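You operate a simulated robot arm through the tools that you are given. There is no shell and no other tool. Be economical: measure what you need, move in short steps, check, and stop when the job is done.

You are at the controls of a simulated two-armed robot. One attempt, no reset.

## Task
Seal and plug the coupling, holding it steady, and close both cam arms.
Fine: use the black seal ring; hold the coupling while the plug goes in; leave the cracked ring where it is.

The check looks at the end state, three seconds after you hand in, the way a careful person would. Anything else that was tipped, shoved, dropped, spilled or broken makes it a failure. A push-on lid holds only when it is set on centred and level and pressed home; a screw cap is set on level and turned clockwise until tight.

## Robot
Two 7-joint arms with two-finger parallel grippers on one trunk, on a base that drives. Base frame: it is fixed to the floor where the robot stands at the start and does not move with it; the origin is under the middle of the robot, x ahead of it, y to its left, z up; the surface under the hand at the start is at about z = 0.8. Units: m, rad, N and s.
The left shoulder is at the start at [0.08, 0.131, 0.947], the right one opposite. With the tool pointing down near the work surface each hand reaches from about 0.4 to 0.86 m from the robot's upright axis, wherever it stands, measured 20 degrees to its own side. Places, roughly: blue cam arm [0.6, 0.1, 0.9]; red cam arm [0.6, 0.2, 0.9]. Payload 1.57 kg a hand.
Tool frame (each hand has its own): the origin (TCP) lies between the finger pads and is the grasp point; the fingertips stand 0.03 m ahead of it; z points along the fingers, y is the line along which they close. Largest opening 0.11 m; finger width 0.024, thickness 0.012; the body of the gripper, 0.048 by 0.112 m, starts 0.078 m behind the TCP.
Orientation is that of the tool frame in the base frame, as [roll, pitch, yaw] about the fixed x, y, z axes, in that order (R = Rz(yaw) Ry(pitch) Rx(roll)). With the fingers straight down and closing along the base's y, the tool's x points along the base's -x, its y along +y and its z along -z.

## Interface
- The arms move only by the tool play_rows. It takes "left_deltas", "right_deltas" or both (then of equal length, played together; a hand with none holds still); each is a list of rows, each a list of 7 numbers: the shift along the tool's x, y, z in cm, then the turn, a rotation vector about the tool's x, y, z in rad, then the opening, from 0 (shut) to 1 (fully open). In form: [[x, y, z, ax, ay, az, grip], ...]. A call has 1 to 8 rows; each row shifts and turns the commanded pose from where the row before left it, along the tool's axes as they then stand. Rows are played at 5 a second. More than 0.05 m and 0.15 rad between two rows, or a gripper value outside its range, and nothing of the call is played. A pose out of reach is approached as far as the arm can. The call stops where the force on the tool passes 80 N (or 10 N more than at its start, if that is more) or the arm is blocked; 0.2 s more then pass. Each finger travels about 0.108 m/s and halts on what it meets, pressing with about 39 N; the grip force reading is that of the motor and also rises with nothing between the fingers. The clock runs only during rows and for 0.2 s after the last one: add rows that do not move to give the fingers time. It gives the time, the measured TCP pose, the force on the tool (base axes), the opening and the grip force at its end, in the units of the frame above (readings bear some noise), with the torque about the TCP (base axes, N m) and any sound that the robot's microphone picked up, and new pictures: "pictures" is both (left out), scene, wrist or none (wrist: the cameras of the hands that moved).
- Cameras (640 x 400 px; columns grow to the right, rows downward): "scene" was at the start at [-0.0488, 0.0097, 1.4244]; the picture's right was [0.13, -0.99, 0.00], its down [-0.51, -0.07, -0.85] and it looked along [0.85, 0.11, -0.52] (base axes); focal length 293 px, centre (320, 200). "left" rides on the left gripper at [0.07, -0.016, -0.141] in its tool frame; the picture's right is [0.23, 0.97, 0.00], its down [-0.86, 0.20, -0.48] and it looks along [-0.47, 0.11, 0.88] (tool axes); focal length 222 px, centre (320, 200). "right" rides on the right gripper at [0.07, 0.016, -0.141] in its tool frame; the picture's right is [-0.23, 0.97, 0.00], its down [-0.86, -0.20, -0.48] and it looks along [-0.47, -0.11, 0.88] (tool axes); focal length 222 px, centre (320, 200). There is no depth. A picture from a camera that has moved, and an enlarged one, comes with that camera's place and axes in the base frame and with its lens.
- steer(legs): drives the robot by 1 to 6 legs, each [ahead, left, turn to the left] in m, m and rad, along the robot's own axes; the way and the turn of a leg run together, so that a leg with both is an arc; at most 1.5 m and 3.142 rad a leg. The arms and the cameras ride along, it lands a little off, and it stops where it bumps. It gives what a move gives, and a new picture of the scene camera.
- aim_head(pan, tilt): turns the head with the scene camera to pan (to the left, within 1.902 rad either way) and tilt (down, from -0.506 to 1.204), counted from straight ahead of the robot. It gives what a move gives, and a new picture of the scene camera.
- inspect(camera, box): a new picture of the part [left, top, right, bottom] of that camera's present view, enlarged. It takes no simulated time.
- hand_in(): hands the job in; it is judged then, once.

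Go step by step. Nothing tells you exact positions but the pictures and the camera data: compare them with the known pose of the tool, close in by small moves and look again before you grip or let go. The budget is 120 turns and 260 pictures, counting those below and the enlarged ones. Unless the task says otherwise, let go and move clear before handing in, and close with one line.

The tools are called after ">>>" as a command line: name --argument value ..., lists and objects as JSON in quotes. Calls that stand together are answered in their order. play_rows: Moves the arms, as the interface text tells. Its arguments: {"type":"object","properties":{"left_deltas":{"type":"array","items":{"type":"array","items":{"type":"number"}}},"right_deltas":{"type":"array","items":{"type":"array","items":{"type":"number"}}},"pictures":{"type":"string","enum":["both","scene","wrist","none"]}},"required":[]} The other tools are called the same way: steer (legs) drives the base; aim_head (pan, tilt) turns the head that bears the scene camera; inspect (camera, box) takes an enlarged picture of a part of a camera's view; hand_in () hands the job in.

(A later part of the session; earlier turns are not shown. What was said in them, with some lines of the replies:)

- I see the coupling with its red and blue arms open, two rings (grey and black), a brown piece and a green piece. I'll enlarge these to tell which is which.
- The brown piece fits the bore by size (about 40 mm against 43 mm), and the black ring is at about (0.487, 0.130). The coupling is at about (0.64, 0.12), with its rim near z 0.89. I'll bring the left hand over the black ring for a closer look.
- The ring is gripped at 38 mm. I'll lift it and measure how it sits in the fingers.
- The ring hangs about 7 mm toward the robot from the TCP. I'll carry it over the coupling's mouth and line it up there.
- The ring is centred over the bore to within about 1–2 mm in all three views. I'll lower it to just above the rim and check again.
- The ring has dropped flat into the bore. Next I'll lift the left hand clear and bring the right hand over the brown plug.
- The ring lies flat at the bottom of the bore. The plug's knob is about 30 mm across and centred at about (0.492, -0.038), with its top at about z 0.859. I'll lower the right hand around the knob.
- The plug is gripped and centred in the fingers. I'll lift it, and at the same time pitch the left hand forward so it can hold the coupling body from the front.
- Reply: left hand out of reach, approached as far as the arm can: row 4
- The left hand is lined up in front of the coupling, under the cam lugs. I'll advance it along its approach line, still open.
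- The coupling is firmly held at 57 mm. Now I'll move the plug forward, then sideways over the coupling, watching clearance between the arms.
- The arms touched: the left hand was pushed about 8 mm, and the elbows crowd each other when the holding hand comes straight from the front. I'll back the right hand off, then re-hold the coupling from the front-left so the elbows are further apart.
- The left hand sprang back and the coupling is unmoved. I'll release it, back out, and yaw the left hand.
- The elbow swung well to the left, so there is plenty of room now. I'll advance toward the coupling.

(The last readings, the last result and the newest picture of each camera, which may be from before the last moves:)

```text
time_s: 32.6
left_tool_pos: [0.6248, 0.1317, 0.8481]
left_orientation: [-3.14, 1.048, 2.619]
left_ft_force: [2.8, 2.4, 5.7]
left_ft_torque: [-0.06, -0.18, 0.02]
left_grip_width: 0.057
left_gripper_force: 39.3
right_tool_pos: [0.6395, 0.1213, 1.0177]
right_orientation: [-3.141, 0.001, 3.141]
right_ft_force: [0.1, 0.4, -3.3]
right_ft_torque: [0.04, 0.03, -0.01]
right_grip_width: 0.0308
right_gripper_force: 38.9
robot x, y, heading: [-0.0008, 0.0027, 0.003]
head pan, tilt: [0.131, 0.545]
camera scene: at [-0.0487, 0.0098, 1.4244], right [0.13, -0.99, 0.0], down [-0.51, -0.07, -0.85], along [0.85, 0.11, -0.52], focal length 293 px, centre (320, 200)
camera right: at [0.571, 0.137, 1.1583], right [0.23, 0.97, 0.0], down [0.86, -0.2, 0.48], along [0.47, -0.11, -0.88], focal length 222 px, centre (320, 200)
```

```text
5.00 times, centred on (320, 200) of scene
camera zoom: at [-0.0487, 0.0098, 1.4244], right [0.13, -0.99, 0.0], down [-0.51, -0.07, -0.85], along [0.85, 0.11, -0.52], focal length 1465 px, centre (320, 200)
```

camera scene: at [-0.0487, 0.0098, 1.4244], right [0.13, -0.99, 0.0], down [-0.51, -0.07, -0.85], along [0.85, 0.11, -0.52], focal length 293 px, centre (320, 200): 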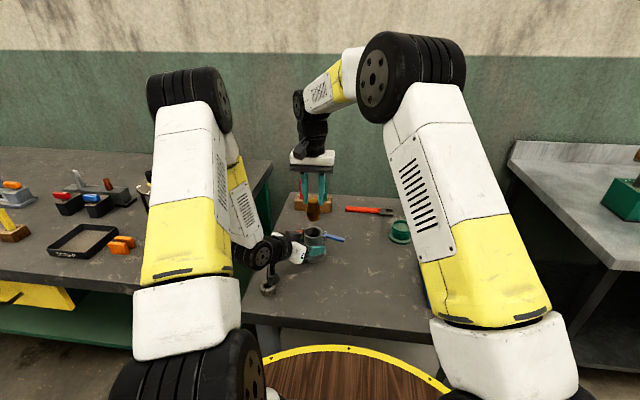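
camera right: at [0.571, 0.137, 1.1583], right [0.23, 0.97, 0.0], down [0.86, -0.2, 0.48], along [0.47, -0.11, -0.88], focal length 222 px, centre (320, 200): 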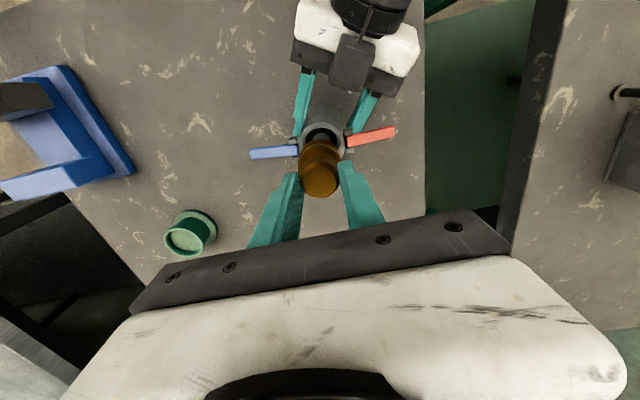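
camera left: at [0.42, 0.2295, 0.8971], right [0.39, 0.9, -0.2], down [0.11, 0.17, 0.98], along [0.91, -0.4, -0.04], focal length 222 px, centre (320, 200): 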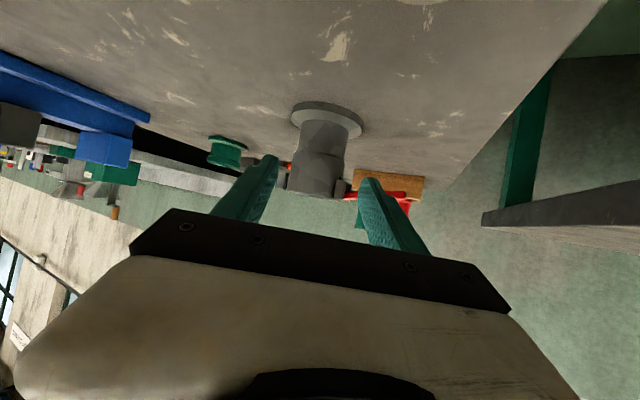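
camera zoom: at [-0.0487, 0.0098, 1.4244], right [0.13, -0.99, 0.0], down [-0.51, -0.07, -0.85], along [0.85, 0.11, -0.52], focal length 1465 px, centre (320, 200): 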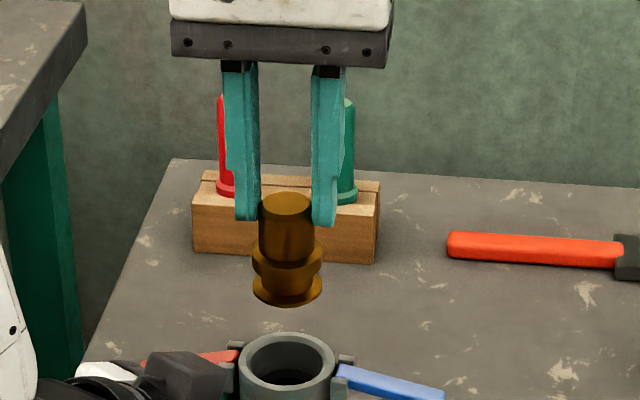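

>>> play_rows --right_deltas '[[-0.1, 0.13, 2, 0, 0, 0, 0.2], [0, 0, 2.3, 0, 0, 0, 0.2], [0, 0, 0, 0, 0, 0, 0.2]]' --pictures "none"

>>> inspect --camera "right" --box '[240, 110, 400, 210]'

>>> inspect --camera "scene" --box '[272, 195, 352, 245]'

```text
time_s: 33.4
left_tool_pos: [0.6267, 0.1328, 0.8479]
left_orientation: [-3.14, 1.049, 2.62]
left_ft_force: [1.9, 0.9, 6.1]
left_ft_torque: [-0.13, -0.14, -0.05]
left_grip_width: 0.0567
left_gripper_force: 39.0
right_tool_pos: [0.6411, 0.1223, 0.9742]
right_orientation: [-3.139, 0.0, 3.142]
right_ft_force: [-0.3, -0.3, -2.7]
right_ft_torque: [0.0, 0.03, 0.01]
right_grip_width: 0.031
right_gripper_force: 38.8
robot x, y, heading: [0.0034, -0.0016, 0.003]
head pan, tilt: [0.131, 0.545]
```

```text
4.00 times, centred on (320, 160) of right
camera zoom: at [0.5713, 0.1376, 1.1153], right [0.23, 0.97, 0.0], down [0.86, -0.2, 0.48], along [0.47, -0.11, -0.88], focal length 888 px, centre (320, 360)
```

zoom: 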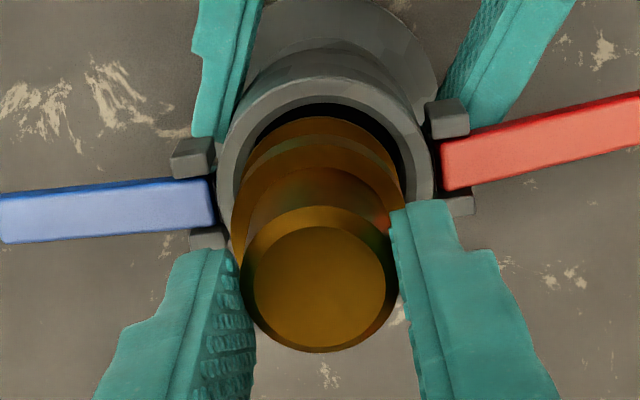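

```text
8.00 times, centred on (312, 220) of scene
camera zoom: at [-0.0488, 0.0098, 1.4244], right [0.13, -0.99, 0.0], down [-0.51, -0.07, -0.85], along [0.85, 0.11, -0.52], focal length 2344 px, centre (384, 40)
```

zoom: 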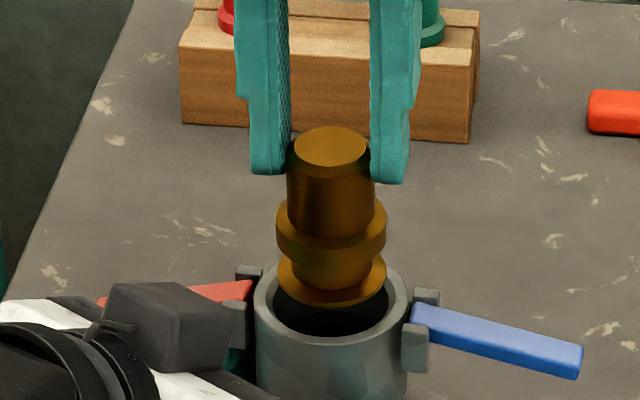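

>>> play_rows --right_deltas '[[0.1, 0.07, 0.6, 0, 0, 0, 0.2], [0, 0, 0.5, 0, 0, 0, 0.2], [0, 0, 0, 0, 0, 0, 0.2]]' --pictures "none"

>>> inspect --camera "right" --box '[240, 110, 400, 210]'

>>> inspect --camera "scene" --box '[272, 195, 352, 245]'

```text
time_s: 34.2
left_tool_pos: [0.6259, 0.1321, 0.8481]
left_orientation: [-3.14, 1.047, 2.62]
left_ft_force: [0.5, 1.6, 6.9]
left_ft_torque: [-0.09, -0.12, -0.05]
left_grip_width: 0.0566
left_gripper_force: 39.4
right_tool_pos: [0.64, 0.1223, 0.9624]
right_orientation: [-3.141, 0.003, 3.141]
right_ft_force: [0.7, -0.1, -3.8]
right_ft_torque: [0.0, 0.0, 0.0]
right_grip_width: 0.0311
right_gripper_force: 38.8
robot x, y, heading: [0.0008, -0.0009, -0.003]
head pan, tilt: [0.131, 0.545]
```

```text
4.00 times, centred on (320, 160) of right
camera zoom: at [0.5705, 0.1385, 1.1042], right [0.23, 0.97, 0.0], down [0.86, -0.2, 0.48], along [0.47, -0.11, -0.88], focal length 888 px, centre (320, 360)
```

zoom: 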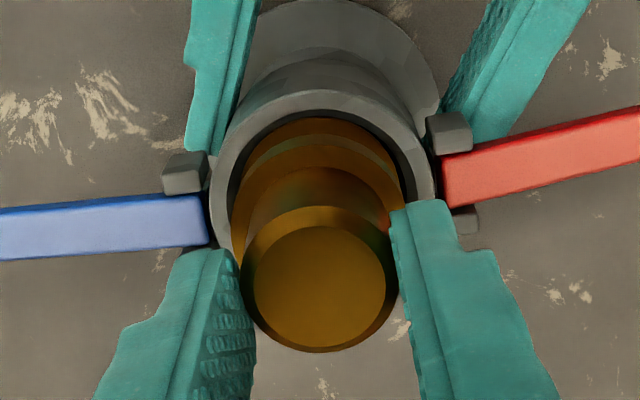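

```text
8.00 times, centred on (312, 220) of scene
camera zoom: at [-0.0488, 0.0098, 1.4244], right [0.13, -0.99, 0.0], down [-0.51, -0.07, -0.85], along [0.85, 0.11, -0.52], focal length 2344 px, centre (384, 40)
```

zoom: 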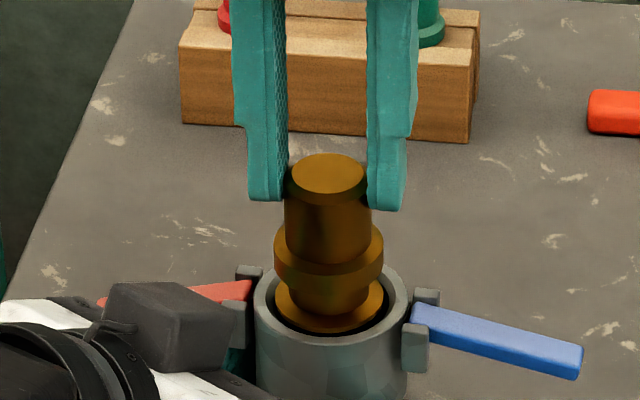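

>>> play_rows --right_deltas '[[0, -0.06, 0.4, 0, 0, 0, 0.2], [0, 0, 0.4, 0, 0, 0, 0.2], [0, 0, 0.4, 0, 0, 0, 0.2], [0, 0, 0, 0, 0, 0, 0.2]]' --pictures "none"

>>> inspect --camera "right" --box '[240, 110, 400, 210]'

>>> inspect --camera "scene" --box '[272, 195, 352, 245]'

```text
time_s: 35.2
left_tool_pos: [0.6264, 0.1315, 0.8476]
left_orientation: [-3.14, 1.047, 2.621]
left_ft_force: [-0.6, 1.2, 7.6]
left_ft_torque: [-0.07, -0.26, -0.04]
left_grip_width: 0.0568
left_gripper_force: 38.7
right_tool_pos: [0.6393, 0.1229, 0.9518]
right_orientation: [-3.142, 0.001, 3.141]
right_ft_force: [6.5, 1.7, -1.0]
right_ft_torque: [0.13, -0.39, 0.01]
right_grip_width: 0.031
right_gripper_force: 39.2
robot x, y, heading: [-0.0014, -0.001, 0.001]
head pan, tilt: [0.131, 0.545]
```

```text
4.00 times, centred on (320, 160) of right
camera zoom: at [0.571, 0.1378, 1.0924], right [0.23, 0.97, 0.0], down [0.85, -0.2, 0.48], along [0.47, -0.11, -0.88], focal length 888 px, centre (320, 360)
```

zoom: 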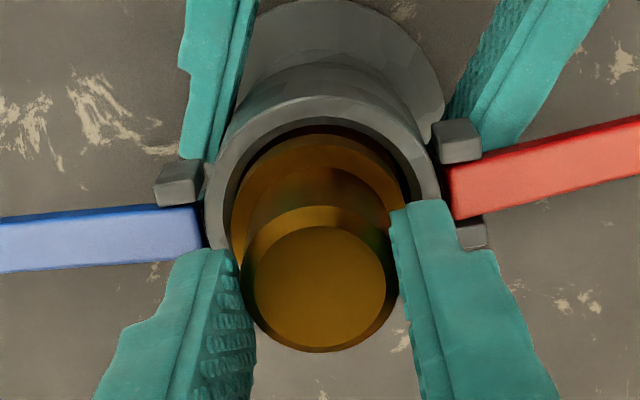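

```text
8.00 times, centred on (312, 220) of scene
camera zoom: at [-0.0487, 0.0099, 1.4244], right [0.13, -0.99, 0.0], down [-0.51, -0.07, -0.85], along [0.85, 0.11, -0.52], focal length 2344 px, centre (384, 40)
```

zoom: 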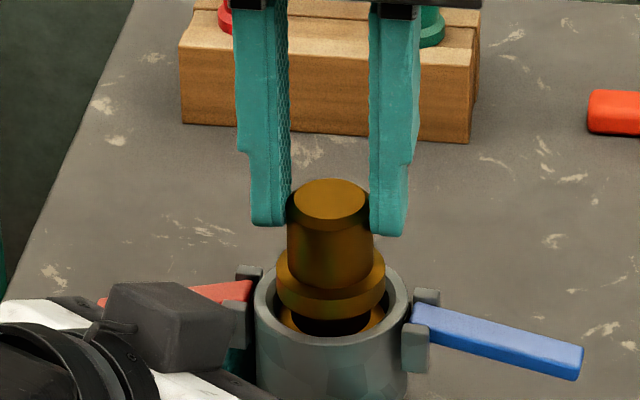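

The plug has entered the bore with only a light side force. I'll ease it 1 mm in +x and keep lowering.

>>> play_rows --right_deltas '[[-0.12, -0.02, 0.3, 0, 0, 0, 0.2], [0, 0, 0.4, 0, 0, 0, 0.2], [0, 0, 0.4, 0, 0, 0, 0.2], [0, 0, 0, 0, 0, 0, 0.2]]' --pictures "none"

>>> inspect --camera "right" --box '[240, 110, 400, 210]'

>>> inspect --camera "scene" --box '[272, 195, 352, 245]'

```text
time_s: 36.2
left_tool_pos: [0.6257, 0.1324, 0.8485]
left_orientation: [-3.141, 1.046, 2.619]
left_ft_force: [8.5, -1.2, 0.3]
left_ft_torque: [-0.37, -0.09, 0.02]
left_grip_width: 0.0569
left_gripper_force: 39.1
right_tool_pos: [0.6414, 0.1219, 0.9419]
right_orientation: [3.141, 0.0, 3.141]
right_ft_force: [-6.2, -2.4, 22.5]
right_ft_torque: [-0.19, 0.56, -0.02]
right_grip_width: 0.0309
right_gripper_force: 38.8
robot x, y, heading: [0.0048, -0.0007, 0.002]
head pan, tilt: [0.131, 0.545]
```

```text
4.00 times, centred on (320, 160) of right
camera zoom: at [0.5716, 0.1374, 1.0827], right [0.23, 0.97, 0.0], down [0.85, -0.2, 0.48], along [0.47, -0.11, -0.88], focal length 888 px, centre (320, 360)
```

zoom: 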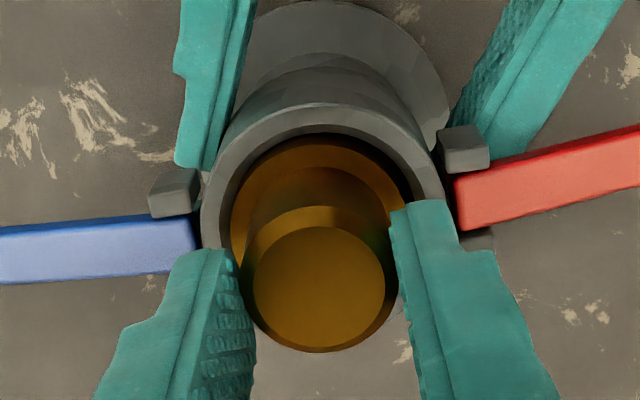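

```text
8.00 times, centred on (312, 220) of scene
camera zoom: at [-0.0493, 0.0095, 1.4243], right [0.13, -0.99, 0.0], down [-0.51, -0.07, -0.86], along [0.85, 0.11, -0.52], focal length 2344 px, centre (384, 40)
```

zoom: 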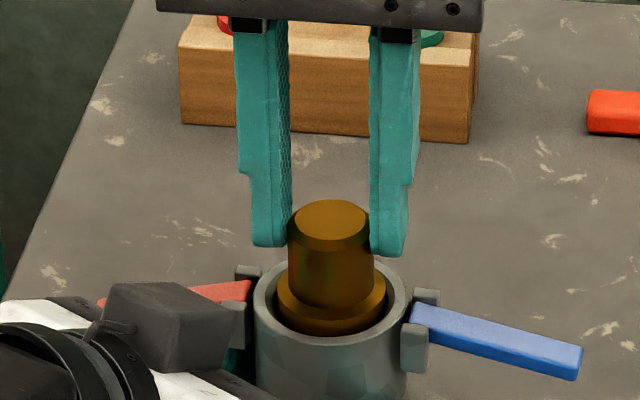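

>>> play_rows --right_deltas '[[0.06, 0.03, 0.2, 0, 0, 0, 0.2], [0, 0, 0.3, 0, 0, 0, 0.2], [0, 0, 0, 0, 0, 0, 0.2]]' --pictures "none"

>>> inspect --camera "scene" --box '[272, 195, 352, 245]'

```text
time_s: 37.0
left_tool_pos: [0.6259, 0.1324, 0.848]
left_orientation: [-3.141, 1.046, 2.618]
left_ft_force: [9.9, 0.6, 0.3]
left_ft_torque: [-0.07, -0.12, 0.11]
left_grip_width: 0.0571
left_gripper_force: 39.1
right_tool_pos: [0.6418, 0.1216, 0.9373]
right_orientation: [3.139, 0.003, 3.142]
right_ft_force: [3.7, -2.2, 30.9]
right_ft_torque: [-0.31, -0.49, 0.02]
right_grip_width: 0.0309
right_gripper_force: 39.3
robot x, y, heading: [0.0005, -0.0015, 0.003]
head pan, tilt: [0.131, 0.545]
```

```text
8.00 times, centred on (312, 220) of scene
camera zoom: at [-0.049, 0.0096, 1.4244], right [0.13, -0.99, 0.0], down [-0.51, -0.07, -0.86], along [0.85, 0.11, -0.52], focal length 2344 px, centre (384, 40)
```

zoom: 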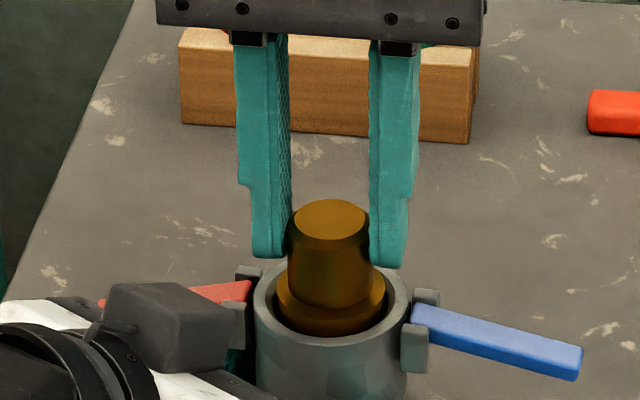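

The plug is resting on something firm, most likely the ring, with its groove near the cam height; the fingers just slid down the knob. I'll let go, close the fingers and press on top of the knob to make sure it is home, while the left hand still holds the coupling.

>>> play_rows --right_deltas '[[0, 0, 0, 0, 0, 0, 0.4], [0, 0, 0, 0, 0, 0, 0.45], [0, 0, -2, 0, 0, 0, 0.45], [0, 0, -2.2, 0, 0, 0, 0.4], [0, 0, 0, 0, 0, 0, 0.1], [0, 0, 0, 0, 0, 0, 0], [0, 0, 0, 0, 0, 0, 0]]' --pictures "none"

>>> inspect --camera "scene" --box '[272, 195, 352, 245]'

>>> inspect --camera "right" --box '[240, 110, 400, 210]'

```text
time_s: 38.6
left_tool_pos: [0.6262, 0.1335, 0.8492]
left_orientation: [-3.142, 1.045, 2.62]
left_ft_force: [-5.9, 0.9, 6.2]
left_ft_torque: [-0.03, -0.06, -0.06]
left_grip_width: 0.057
left_gripper_force: 39.1
right_tool_pos: [0.6391, 0.1229, 0.9765]
right_orientation: [3.141, 0.0, -3.141]
right_ft_force: [0.3, 0.0, 0.5]
right_ft_torque: [-0.01, -0.02, -0.01]
right_grip_width: 0.0
right_gripper_force: 21.4
robot x, y, heading: [-0.0011, 0.0012, 0.0]
head pan, tilt: [0.131, 0.545]
```

```text
8.00 times, centred on (312, 220) of scene
camera zoom: at [-0.0492, 0.0097, 1.4243], right [0.13, -0.99, 0.0], down [-0.51, -0.07, -0.86], along [0.85, 0.11, -0.52], focal length 2344 px, centre (384, 40)
```

zoom: 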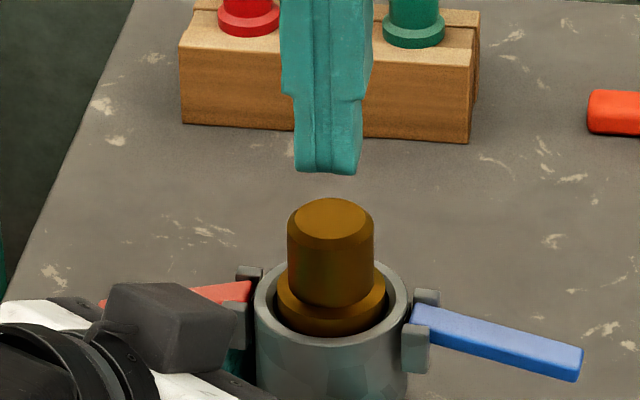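

```text
4.00 times, centred on (320, 160) of right
camera zoom: at [0.5706, 0.1379, 1.1183], right [0.23, 0.97, 0.0], down [0.86, -0.2, 0.48], along [0.47, -0.11, -0.88], focal length 888 px, centre (320, 360)
```

zoom: 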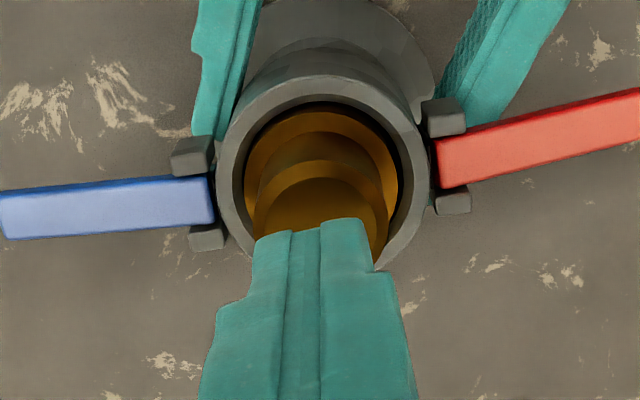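

>>> play_rows --right_deltas '[[0, -0.05, 1.9, 0, 0, 0, 0], [0, 0, 0.3, 0, 0, 0, 0], [0, 0, 0.3, 0, 0, 0, 0], [0, 0, 0.3, 0, 0, 0, 0], [0, 0, 0.3, 0, 0, 0, 0], [0, 0, 0.3, 0, 0, 0, 0], [0, 0, 0, 0, 0, 0, 0]]' --pictures "none"

>>> inspect --camera "scene" --box '[272, 195, 352, 245]'

```text
time_s: 40.0
left_tool_pos: [0.6253, 0.1322, 0.848]
left_orientation: [3.139, 1.046, 2.619]
left_ft_force: [-4.3, 1.1, 3.8]
left_ft_torque: [-0.11, -0.38, -0.04]
left_grip_width: 0.0569
left_gripper_force: 38.9
right_tool_pos: [0.6423, 0.1222, 0.9529]
right_orientation: [3.135, 0.01, -3.141]
right_ft_force: [-3.1, -3.2, 11.9]
right_ft_torque: [-0.13, 0.22, 0.03]
right_grip_width: 0.0
right_gripper_force: 21.3
robot x, y, heading: [-0.0009, 0.0017, -0.004]
head pan, tilt: [0.131, 0.545]
stopped in row 7 (right hand): the force on the tool passed its limit at 86 N (the readings are from after the stop); the commanded pose is now the measured one
```

```text
8.00 times, centred on (312, 220) of scene
camera zoom: at [-0.0495, 0.0095, 1.4243], right [0.13, -0.99, 0.0], down [-0.51, -0.07, -0.86], along [0.85, 0.11, -0.52], focal length 2344 px, centre (384, 40)
```

zoom: 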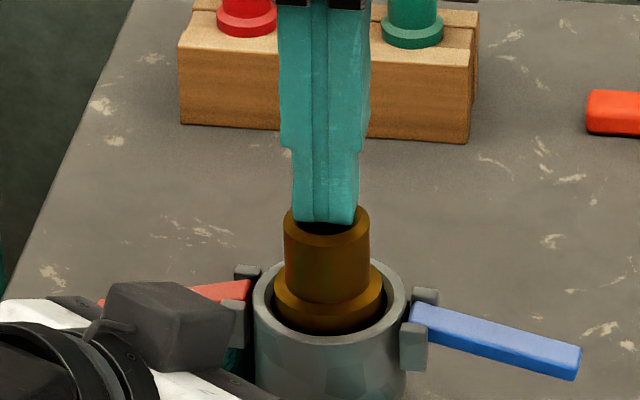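

An 86 N press moved nothing, so the plug is home on the ring. Both cam arms droop slightly, so they fold down along the body. I'll release and withdraw the left hand, then use the right gripper wide open from above to push both arms down evenly and squeeze them in.

>>> play_rows --left_deltas '[[0, 0, 0, 0, 0, 0, 0.62], [0, 0, 0, 0, 0, 0, 0.62], [0, 0, -3.5, 0, 0, 0, 0.62], [0, 0, -3.5, 0, 0, 0, 0.62], [0, 0, -2.5, 0, 0, 0, 0.62], [-3, 0, 0, 0, 0, 0, 0.62], [-3, 0, 0, 0, 0, 0, 0.62]]' --right_deltas '[[0, 0, 0, 0, 0, 0, 0], [0, 0, -3, 0, 0, 0, 0], [0, 0, -3, 0, 0, 0, 0], [0, 0, -3, 0, 0, 0, 0], [0, 0, 0, 0, 0, 0, 0.5], [0, 0, 0, 0, 0, 0, 1], [0, 0, 0, 0, 0, 0, 1]]'

>>> inspect --camera "right" --box '[220, 60, 460, 210]'

>>> inspect --camera "scene" --box '[264, 195, 360, 255]'

```text
time_s: 41.6
left_tool_pos: [0.5801, 0.1591, 0.9477]
left_orientation: [-3.138, 1.043, 2.623]
left_ft_force: [0.4, 0.2, 0.1]
left_ft_torque: [-0.01, -0.02, -0.03]
left_grip_width: 0.0683
left_gripper_force: 0.1
right_tool_pos: [0.6419, 0.123, 1.0413]
right_orientation: [3.135, 0.008, -3.141]
right_ft_force: [0.0, 0.3, 0.3]
right_ft_torque: [-0.04, 0.0, 0.04]
right_grip_width: 0.1099
right_gripper_force: 0.0
robot x, y, heading: [-0.0039, 0.0024, -0.002]
head pan, tilt: [0.131, 0.545]
camera scene: at [-0.0485, 0.0099, 1.4244], right [0.13, -0.99, 0.0], down [-0.51, -0.07, -0.85], along [0.85, 0.11, -0.52], focal length 293 px, centre (320, 200)
camera right: at [0.5714, 0.1372, 1.1811], right [0.23, 0.97, 0.01], down [0.85, -0.2, 0.48], along [0.47, -0.1, -0.87], focal length 222 px, centre (320, 200)
camera left: at [0.436, 0.2225, 0.9561], right [0.39, 0.9, -0.2], down [0.11, 0.17, 0.98], along [0.92, -0.4, -0.04], focal length 222 px, centre (320, 200)
```

scene: 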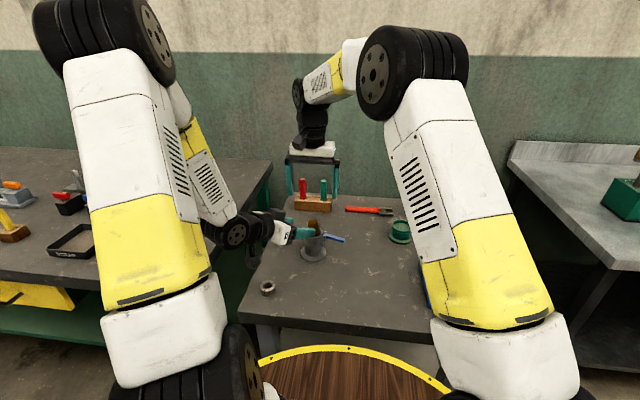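
right: 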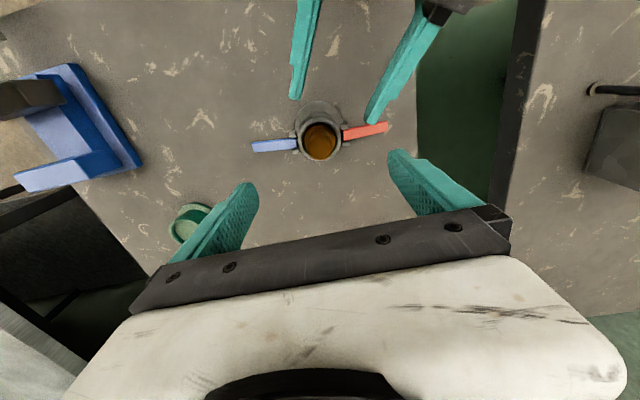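
left: 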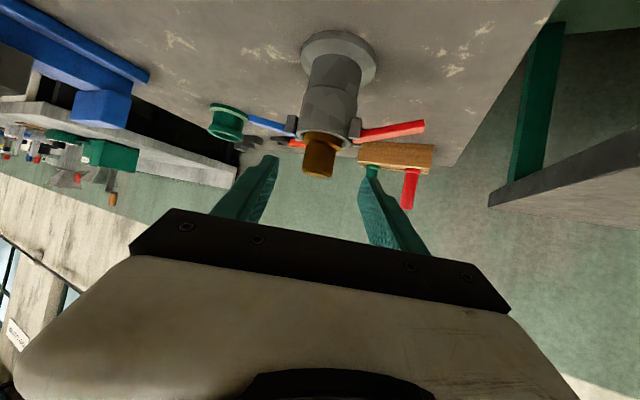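

```text
2.67 times, centred on (340, 135) of right
camera zoom: at [0.5714, 0.1372, 1.1811], right [0.23, 0.97, 0.01], down [0.85, -0.2, 0.48], along [0.47, -0.1, -0.87], focal length 592 px, centre (267, 373)
```

zoom: 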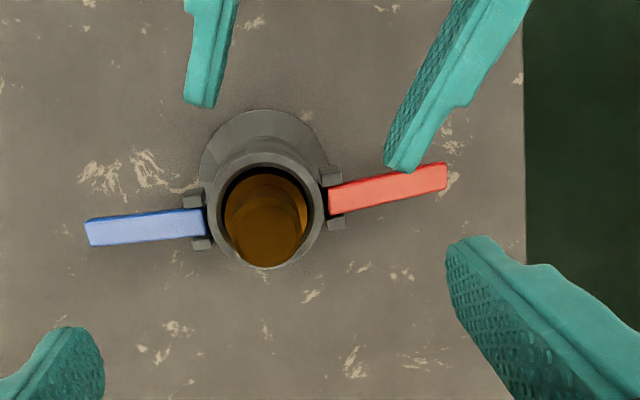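

```text
6.67 times, centred on (312, 225) of scene
camera zoom: at [-0.0485, 0.0099, 1.4244], right [0.13, -0.99, 0.0], down [-0.51, -0.07, -0.85], along [0.85, 0.11, -0.52], focal length 1953 px, centre (373, 33)
```

zoom: 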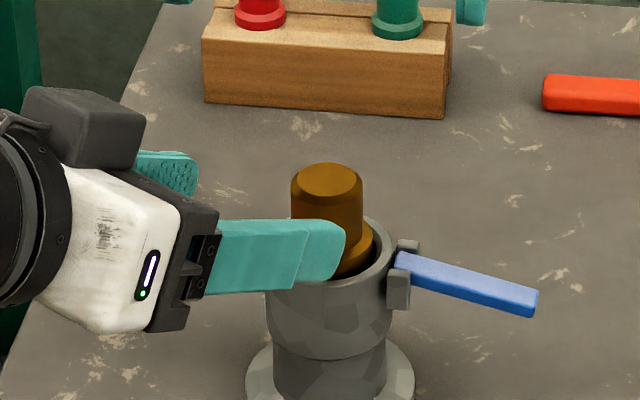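

>>> play_rows --left_deltas '[[-2, 0, -4, 0, 0, 0, 0.62], [-2, 0, -4, 0, 0, 0, 0.62], [-2, 0, 0, 0, 0, 0, 0.62], [0, 0, 0, 0, 0, 0, 0.62]]' --right_deltas '[[0.1, 0.05, 3, 0.006, 0.008, 0, 1], [0.1, 0.05, 4, 0, 0, 0, 1], [0, 0, 4, 0, 0, 0, 1], [0, 0, 0, 0, 0, 0, 1]]'

>>> inspect --camera "scene" --box '[264, 195, 360, 255]'

>>> inspect --camera "right" --box '[220, 80, 460, 230]'

```text
time_s: 42.6
left_tool_pos: [0.5463, 0.1784, 1.0389]
left_orientation: [-3.141, 1.043, 2.621]
left_ft_force: [0.3, 0.2, -0.2]
left_ft_torque: [0.01, 0.01, 0.01]
left_grip_width: 0.0682
left_gripper_force: 0.1
right_tool_pos: [0.6394, 0.1235, 0.9304]
right_orientation: [-3.141, 0.004, 3.141]
right_ft_force: [-1.0, 0.2, 0.6]
right_ft_torque: [-0.02, 0.02, 0.02]
right_grip_width: 0.11
right_gripper_force: 0.1
robot x, y, heading: [-0.001, 0.002, -0.001]
head pan, tilt: [0.131, 0.545]
camera scene: at [-0.0487, 0.0097, 1.4244], right [0.13, -0.99, 0.0], down [-0.51, -0.07, -0.85], along [0.85, 0.11, -0.52], focal length 293 px, centre (320, 200)
camera right: at [0.5708, 0.1394, 1.0717], right [0.23, 0.97, 0.0], down [0.85, -0.2, 0.48], along [0.47, -0.11, -0.88], focal length 222 px, centre (320, 200)
camera left: at [0.4027, 0.2415, 1.048], right [0.39, 0.9, -0.2], down [0.11, 0.17, 0.98], along [0.92, -0.4, -0.04], focal length 222 px, centre (320, 200)
```

scene: 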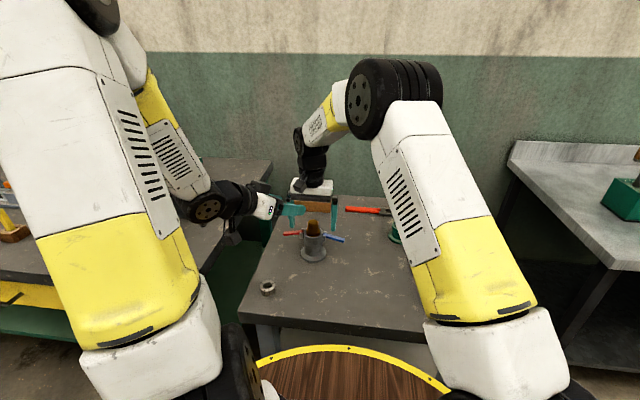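
right: 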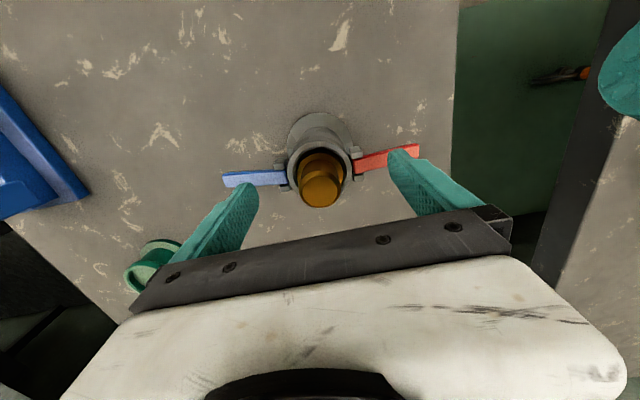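
left: 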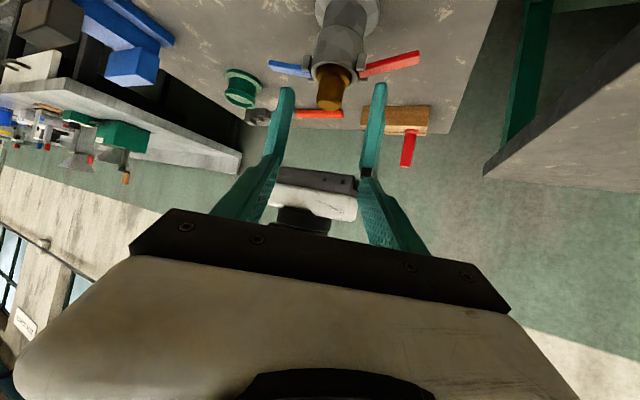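

```text
6.67 times, centred on (312, 225) of scene
camera zoom: at [-0.0487, 0.0097, 1.4244], right [0.13, -0.99, 0.0], down [-0.51, -0.07, -0.85], along [0.85, 0.11, -0.52], focal length 1953 px, centre (373, 33)
```

zoom: 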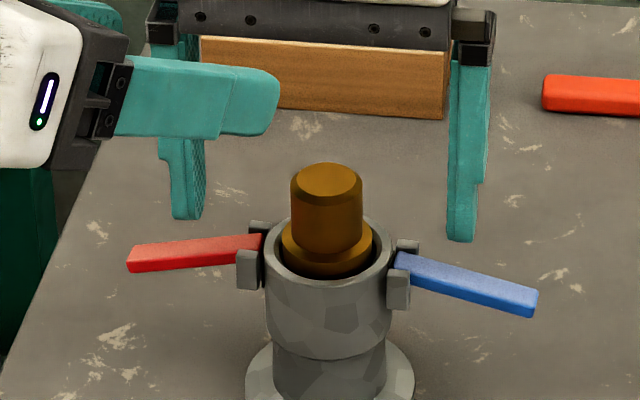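

```text
2.67 times, centred on (340, 155) of right
camera zoom: at [0.5708, 0.1394, 1.0717], right [0.23, 0.97, 0.0], down [0.85, -0.2, 0.48], along [0.47, -0.11, -0.88], focal length 592 px, centre (267, 320)
```

zoom: 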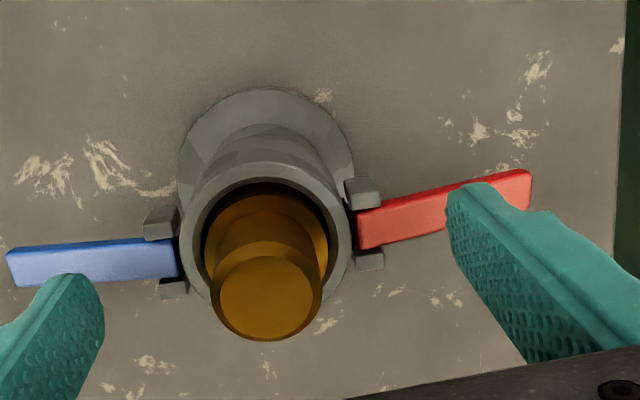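

>>> play_rows --right_deltas '[[0, 0, 1, 0, 0, 0, 1], [0, 0, 1, 0, 0, 0, 1], [0, 0, 0.8, 0, 0, 0, 1], [0, 0, 0.8, 0, 0, 0, 1], [0, 0, 0, 0, 0, 0, 1]]' --pictures "none"

>>> inspect --camera "scene" --box '[264, 195, 360, 255]'

>>> inspect --camera "right" --box '[220, 80, 460, 230]'

```text
time_s: 43.8
left_tool_pos: [0.5473, 0.177, 1.0377]
left_orientation: [-3.139, 1.044, 2.62]
left_ft_force: [-0.9, -1.3, -2.9]
left_ft_torque: [0.05, 0.03, -0.06]
left_grip_width: 0.0696
left_gripper_force: 1.0
right_tool_pos: [0.6396, 0.1237, 0.8961]
right_orientation: [-3.141, 0.002, 3.141]
right_ft_force: [1.4, 1.3, 2.0]
right_ft_torque: [-0.17, 0.3, -0.11]
right_grip_width: 0.1101
right_gripper_force: 0.1
robot x, y, heading: [-0.0008, 0.0003, 0.001]
head pan, tilt: [0.131, 0.545]
```

```text
6.67 times, centred on (312, 225) of scene
camera zoom: at [-0.0487, 0.0097, 1.4244], right [0.13, -0.99, 0.0], down [-0.51, -0.07, -0.85], along [0.85, 0.11, -0.52], focal length 1953 px, centre (373, 33)
```

zoom: 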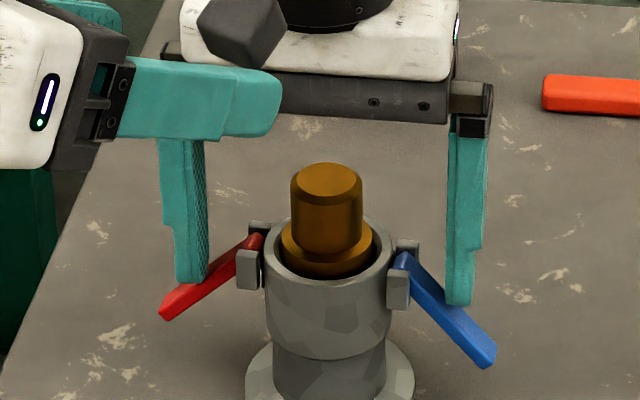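

```text
2.67 times, centred on (340, 155) of right
camera zoom: at [0.5705, 0.1394, 1.0364], right [0.23, 0.97, 0.0], down [0.85, -0.2, 0.48], along [0.47, -0.11, -0.88], focal length 592 px, centre (267, 320)
```

zoom: 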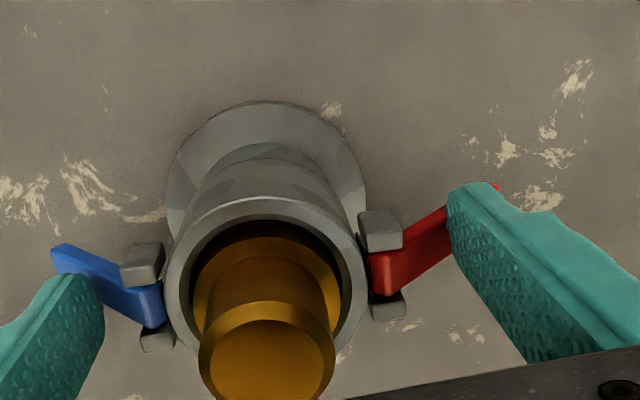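

Both arms are folding down evenly. The left fingers are just brushing the right hand's housing, so I'll withdraw the left hand before going on.

>>> play_rows --left_deltas '[[0, 0, -2, 0, 0, 0, 0.62], [0, 2, -3, 0, 0, 0, 0.62], [-2, 4, 0, 0, 0, 0, 0.62], [-2, 4, 0, 0, 0, 0, 0.62], [0, 4, 0, 0, 0, 0, 0.62], [0, 0, 0, 0, 0, 0, 0.62]]' --pictures "scene"

```text
time_s: 45.2
left_tool_pos: [0.5977, 0.3113, 1.0984]
left_orientation: [-3.141, 1.044, 2.623]
left_ft_force: [-0.4, -1.1, 0.0]
left_ft_torque: [0.0, 0.0, -0.01]
left_grip_width: 0.0681
left_gripper_force: 0.1
right_tool_pos: [0.6401, 0.1239, 0.8955]
right_orientation: [3.141, 0.002, 3.141]
right_ft_force: [-0.1, -0.5, -0.6]
right_ft_torque: [0.0, 0.02, -0.02]
right_grip_width: 0.1101
right_gripper_force: 0.1
robot x, y, heading: [0.0015, -0.0023, 0.003]
head pan, tilt: [0.131, 0.545]
camera scene: at [-0.0487, 0.0097, 1.4244], right [0.13, -0.99, 0.0], down [-0.51, -0.07, -0.85], along [0.85, 0.11, -0.52], focal length 293 px, centre (320, 200)
```

scene: 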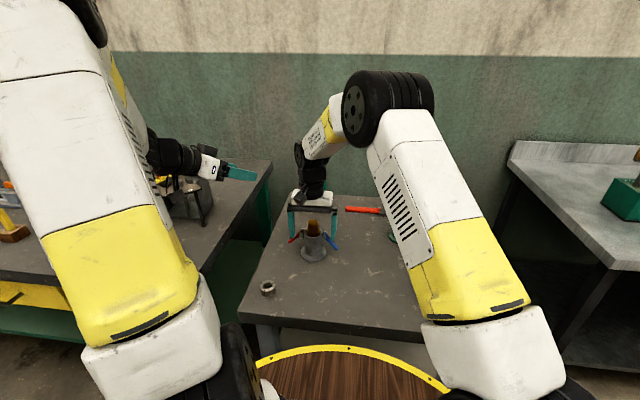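

>>> play_rows --right_deltas '[[0, 0, 0.8, 0, 0, 0, 1], [0, 0, 0.8, 0, 0, 0, 1], [0, 0, 0.8, 0, 0, 0, 1], [0, 0, 0, 0, 0, 0, 1]]' --pictures "none"

>>> inspect --camera "scene" --box '[264, 195, 360, 255]'

```text
time_s: 46.2
left_tool_pos: [0.5969, 0.3105, 1.0976]
left_orientation: [-3.14, 1.043, 2.622]
left_ft_force: [-0.3, 0.8, 0.1]
left_ft_torque: [0.0, -0.03, -0.03]
left_grip_width: 0.0681
left_gripper_force: 0.1
right_tool_pos: [0.6418, 0.1239, 0.872]
right_orientation: [-3.14, 0.001, 3.142]
right_ft_force: [-0.4, 0.0, 0.8]
right_ft_torque: [-0.01, 0.0, -0.02]
right_grip_width: 0.1099
right_gripper_force: 0.1
robot x, y, heading: [0.0008, -0.0003, -0.001]
head pan, tilt: [0.131, 0.545]
```

```text
6.67 times, centred on (312, 225) of scene
camera zoom: at [-0.0487, 0.0098, 1.4244], right [0.13, -0.99, 0.0], down [-0.51, -0.07, -0.85], along [0.85, 0.11, -0.52], focal length 1953 px, centre (373, 33)
```

zoom: 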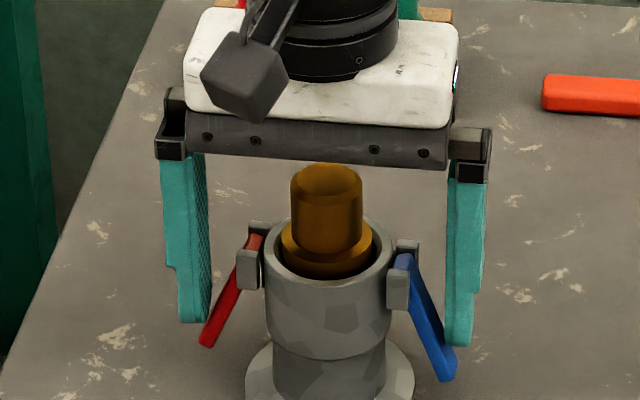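

>>> play_rows --right_deltas '[[0, 0, 0.3, 0, 0, 0, 0.92], [0, 0, 0, 0, 0, 0, 0.84], [0, 0, 0, 0, 0, 0, 0.76], [0, 0, 0, 0, 0, 0, 0.68], [0, 0, 0, 0, 0, 0, 0.6], [0, 0, 0, 0, 0, 0, 0.6]]' --pictures "none"

>>> inspect --camera "scene" --box '[264, 195, 360, 255]'

>>> inspect --camera "right" --box '[220, 80, 460, 230]'

```text
time_s: 47.6
left_tool_pos: [0.5963, 0.3112, 1.0982]
left_orientation: [-3.139, 1.044, 2.619]
left_ft_force: [0.0, 0.7, -0.2]
left_ft_torque: [-0.01, -0.04, 0.03]
left_grip_width: 0.0685
left_gripper_force: 0.1
right_tool_pos: [0.6399, 0.1228, 0.8684]
right_orientation: [3.141, 0.0, -3.141]
right_ft_force: [0.4, -2.5, 0.9]
right_ft_torque: [-0.11, -0.08, -0.06]
right_grip_width: 0.0778
right_gripper_force: 38.5
robot x, y, heading: [0.0014, 0.0008, -0.003]
head pan, tilt: [0.131, 0.545]
```

```text
6.67 times, centred on (312, 225) of scene
camera zoom: at [-0.0486, 0.0096, 1.4244], right [0.13, -0.99, 0.0], down [-0.51, -0.07, -0.85], along [0.85, 0.11, -0.52], focal length 1953 px, centre (373, 33)
```

zoom: 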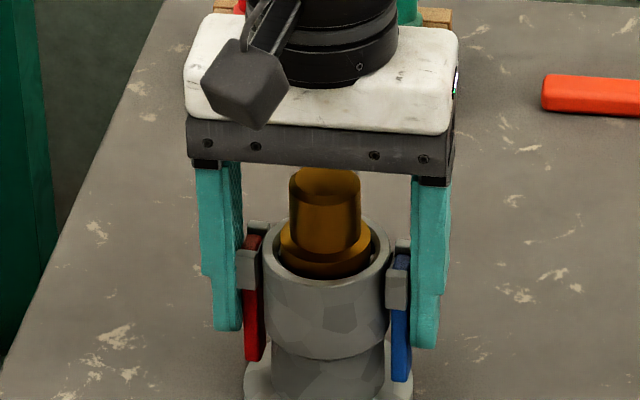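

```text
2.67 times, centred on (340, 155) of right
camera zoom: at [0.5712, 0.1391, 1.0095], right [0.23, 0.97, 0.0], down [0.85, -0.2, 0.48], along [0.47, -0.11, -0.88], focal length 592 px, centre (267, 320)
```

zoom: 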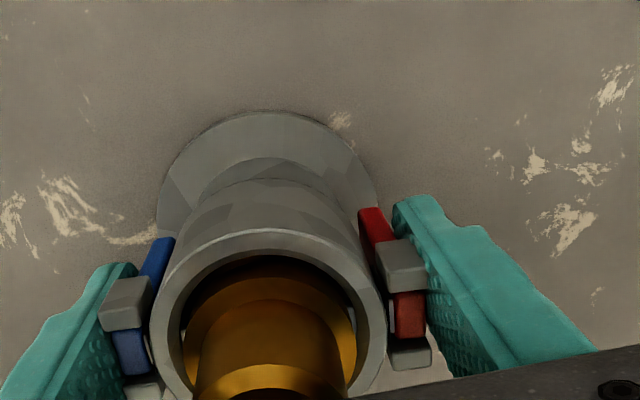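

Both arms are folded down flat along the body. I'll open the gripper, lift clear and check that they stay there.

>>> play_rows --right_deltas '[[0, 0, 0, 0, 0, 0, 0.85], [0, 0, 0, 0, 0, 0, 1], [0, 0, 0, 0, 0, 0, 1], [0, 0, -4, 0, 0, 0, 1], [0, 0, -4, 0, 0, 0, 1], [0, 0, -4, 0, 0, 0, 1], [0, 0, 0, 0, 0, 0, 1]]' --pictures "none"

>>> inspect --camera "scene" --box '[264, 195, 360, 255]'

>>> inspect --camera "right" --box '[240, 80, 400, 180]'

```text
time_s: 49.2
left_tool_pos: [0.5976, 0.3114, 1.0983]
left_orientation: [-3.141, 1.044, 2.619]
left_ft_force: [-0.1, 0.3, -0.1]
left_ft_torque: [0.01, 0.02, -0.03]
left_grip_width: 0.0682
left_gripper_force: 0.1
right_tool_pos: [0.6403, 0.1234, 0.9891]
right_orientation: [-3.142, 0.0, 3.141]
right_ft_force: [0.1, -0.4, 0.1]
right_ft_torque: [0.0, 0.0, 0.0]
right_grip_width: 0.1099
right_gripper_force: 0.1
robot x, y, heading: [0.0023, -0.004, -0.002]
head pan, tilt: [0.131, 0.545]
```

```text
6.67 times, centred on (312, 225) of scene
camera zoom: at [-0.0487, 0.0097, 1.4244], right [0.13, -0.99, 0.0], down [-0.51, -0.07, -0.85], along [0.85, 0.11, -0.52], focal length 1953 px, centre (373, 33)
```

zoom: 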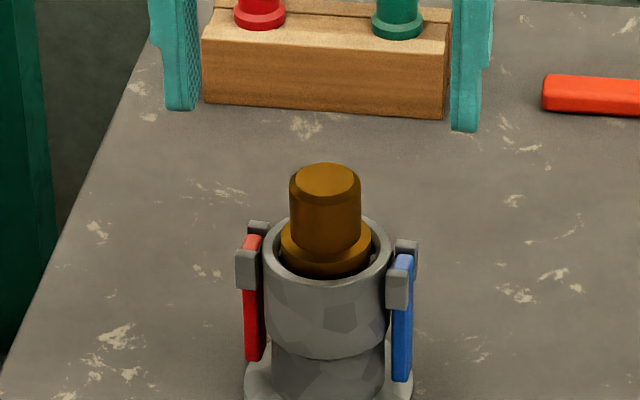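

```text
4.00 times, centred on (320, 130) of right
camera zoom: at [0.5704, 0.1391, 1.1301], right [0.23, 0.97, 0.0], down [0.85, -0.2, 0.48], along [0.47, -0.11, -0.88], focal length 888 px, centre (320, 480)
```

zoom: 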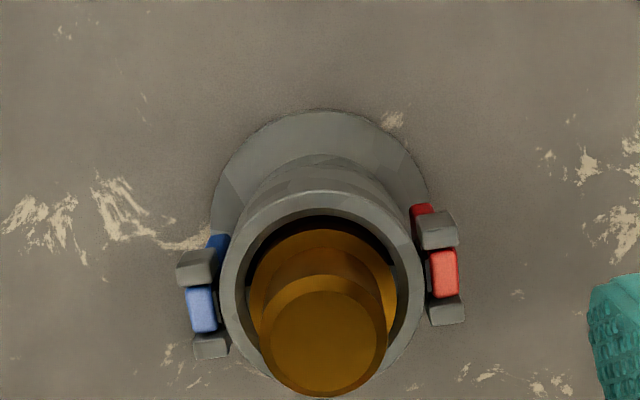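

Both arms stay down and the plug is upright. I'll retract the right hand and take a last look at the whole table.

>>> play_rows --right_deltas '[[0, 0, -4, 0, 0, 0, 1], [0, -4, -2, 0, 0, 0, 1], [0, -4, -2, 0, 0, 0, 1], [0, -4, 0, 0, 0, 0, 1], [0, -4, 0, 0, 0, 0, 1], [0, -3, 0, 0, 0, 0, 1], [0, 0, 0, 0, 0, 0, 1]]'

>>> inspect --camera "scene" --box '[240, 180, 480, 330]'

>>> inspect --camera "scene" --box '[288, 212, 336, 266]'

>>> inspect --camera "right" --box '[380, 20, 540, 120]'

```text
time_s: 50.8
left_tool_pos: [0.5972, 0.3112, 1.0985]
left_orientation: [-3.14, 1.043, 2.621]
left_ft_force: [0.6, -0.5, -1.5]
left_ft_torque: [-0.03, -0.03, -0.01]
left_grip_width: 0.0682
left_gripper_force: 0.1
right_tool_pos: [0.6397, -0.0666, 1.0681]
right_orientation: [-3.141, 0.0, 3.139]
right_ft_force: [0.0, 0.4, 0.0]
right_ft_torque: [0.01, -0.03, 0.01]
right_grip_width: 0.1098
right_gripper_force: 0.1
robot x, y, heading: [-0.0011, -0.0049, 0.005]
head pan, tilt: [0.131, 0.545]
camera scene: at [-0.0487, 0.0097, 1.4244], right [0.13, -0.99, 0.0], down [-0.51, -0.07, -0.85], along [0.85, 0.11, -0.52], focal length 293 px, centre (320, 200)
camera right: at [0.5702, -0.0507, 1.2089], right [0.23, 0.97, 0.0], down [0.85, -0.2, 0.48], along [0.47, -0.11, -0.88], focal length 222 px, centre (320, 200)
```

scene: 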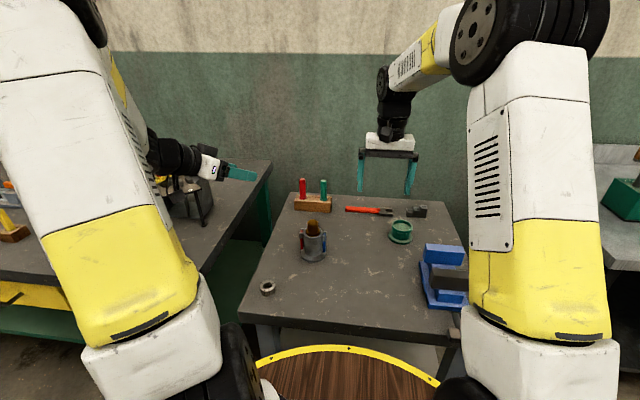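
right: 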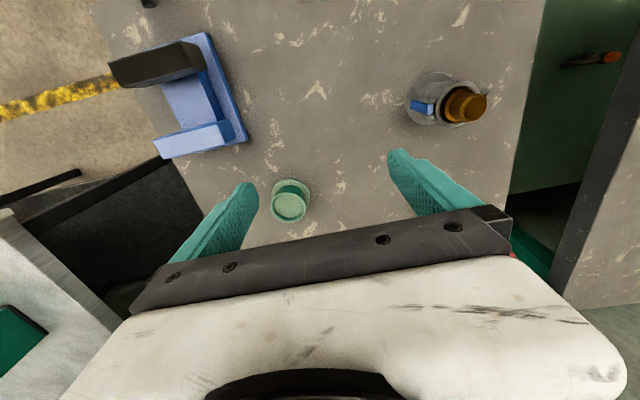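

```text
2.67 times, centred on (360, 255) of scene
camera zoom: at [-0.0487, 0.0097, 1.4244], right [0.13, -0.99, 0.0], down [-0.51, -0.07, -0.85], along [0.85, 0.11, -0.52], focal length 781 px, centre (213, 53)
```

zoom: 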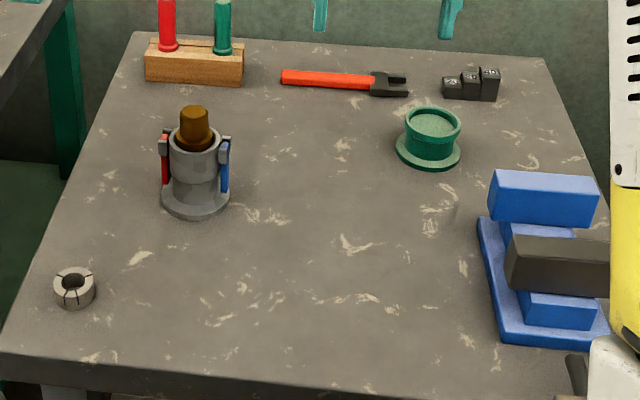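

```text
7.41 times, centred on (312, 239) of scene
camera zoom: at [-0.0487, 0.0097, 1.4244], right [0.13, -0.99, 0.0], down [-0.51, -0.07, -0.85], along [0.85, 0.11, -0.52], focal length 2170 px, centre (379, -89)
```

zoom: 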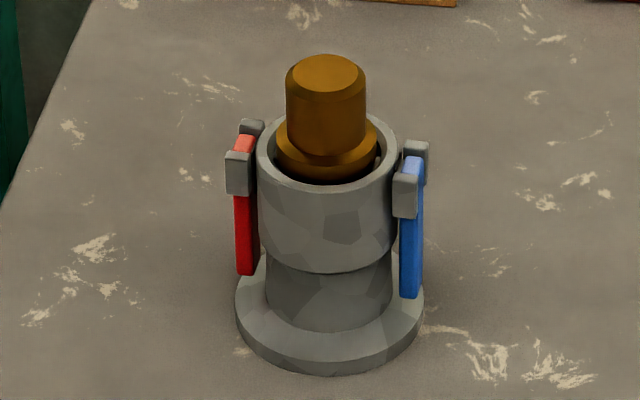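

```text
4.00 times, centred on (460, 70) of right
camera zoom: at [0.5702, -0.0507, 1.2089], right [0.23, 0.97, 0.0], down [0.85, -0.2, 0.48], along [0.47, -0.11, -0.88], focal length 888 px, centre (-240, 720)
```

zoom: 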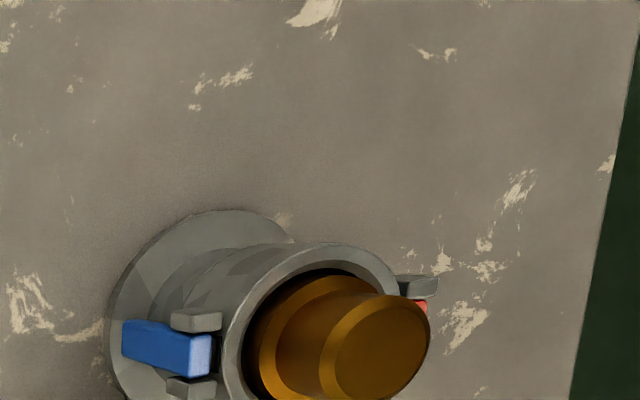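

The coupling stands upright where it was, with the plug seated level and both arms folded down. The cracked ring and everything else are untouched, and both hands are clear, so I'm handing in.

>>> hand_in

```text
The job is handed in.
```

I sealed the coupling with the black ring, seated the plug while holding the coupling, closed both cam arms, and handed the job in. The cracked ring is where it was. On my first try the two robot arms touched and briefly pushed the held coupling about 8 mm. It returned to its place, and I held it again from the front-left before the plug went in.
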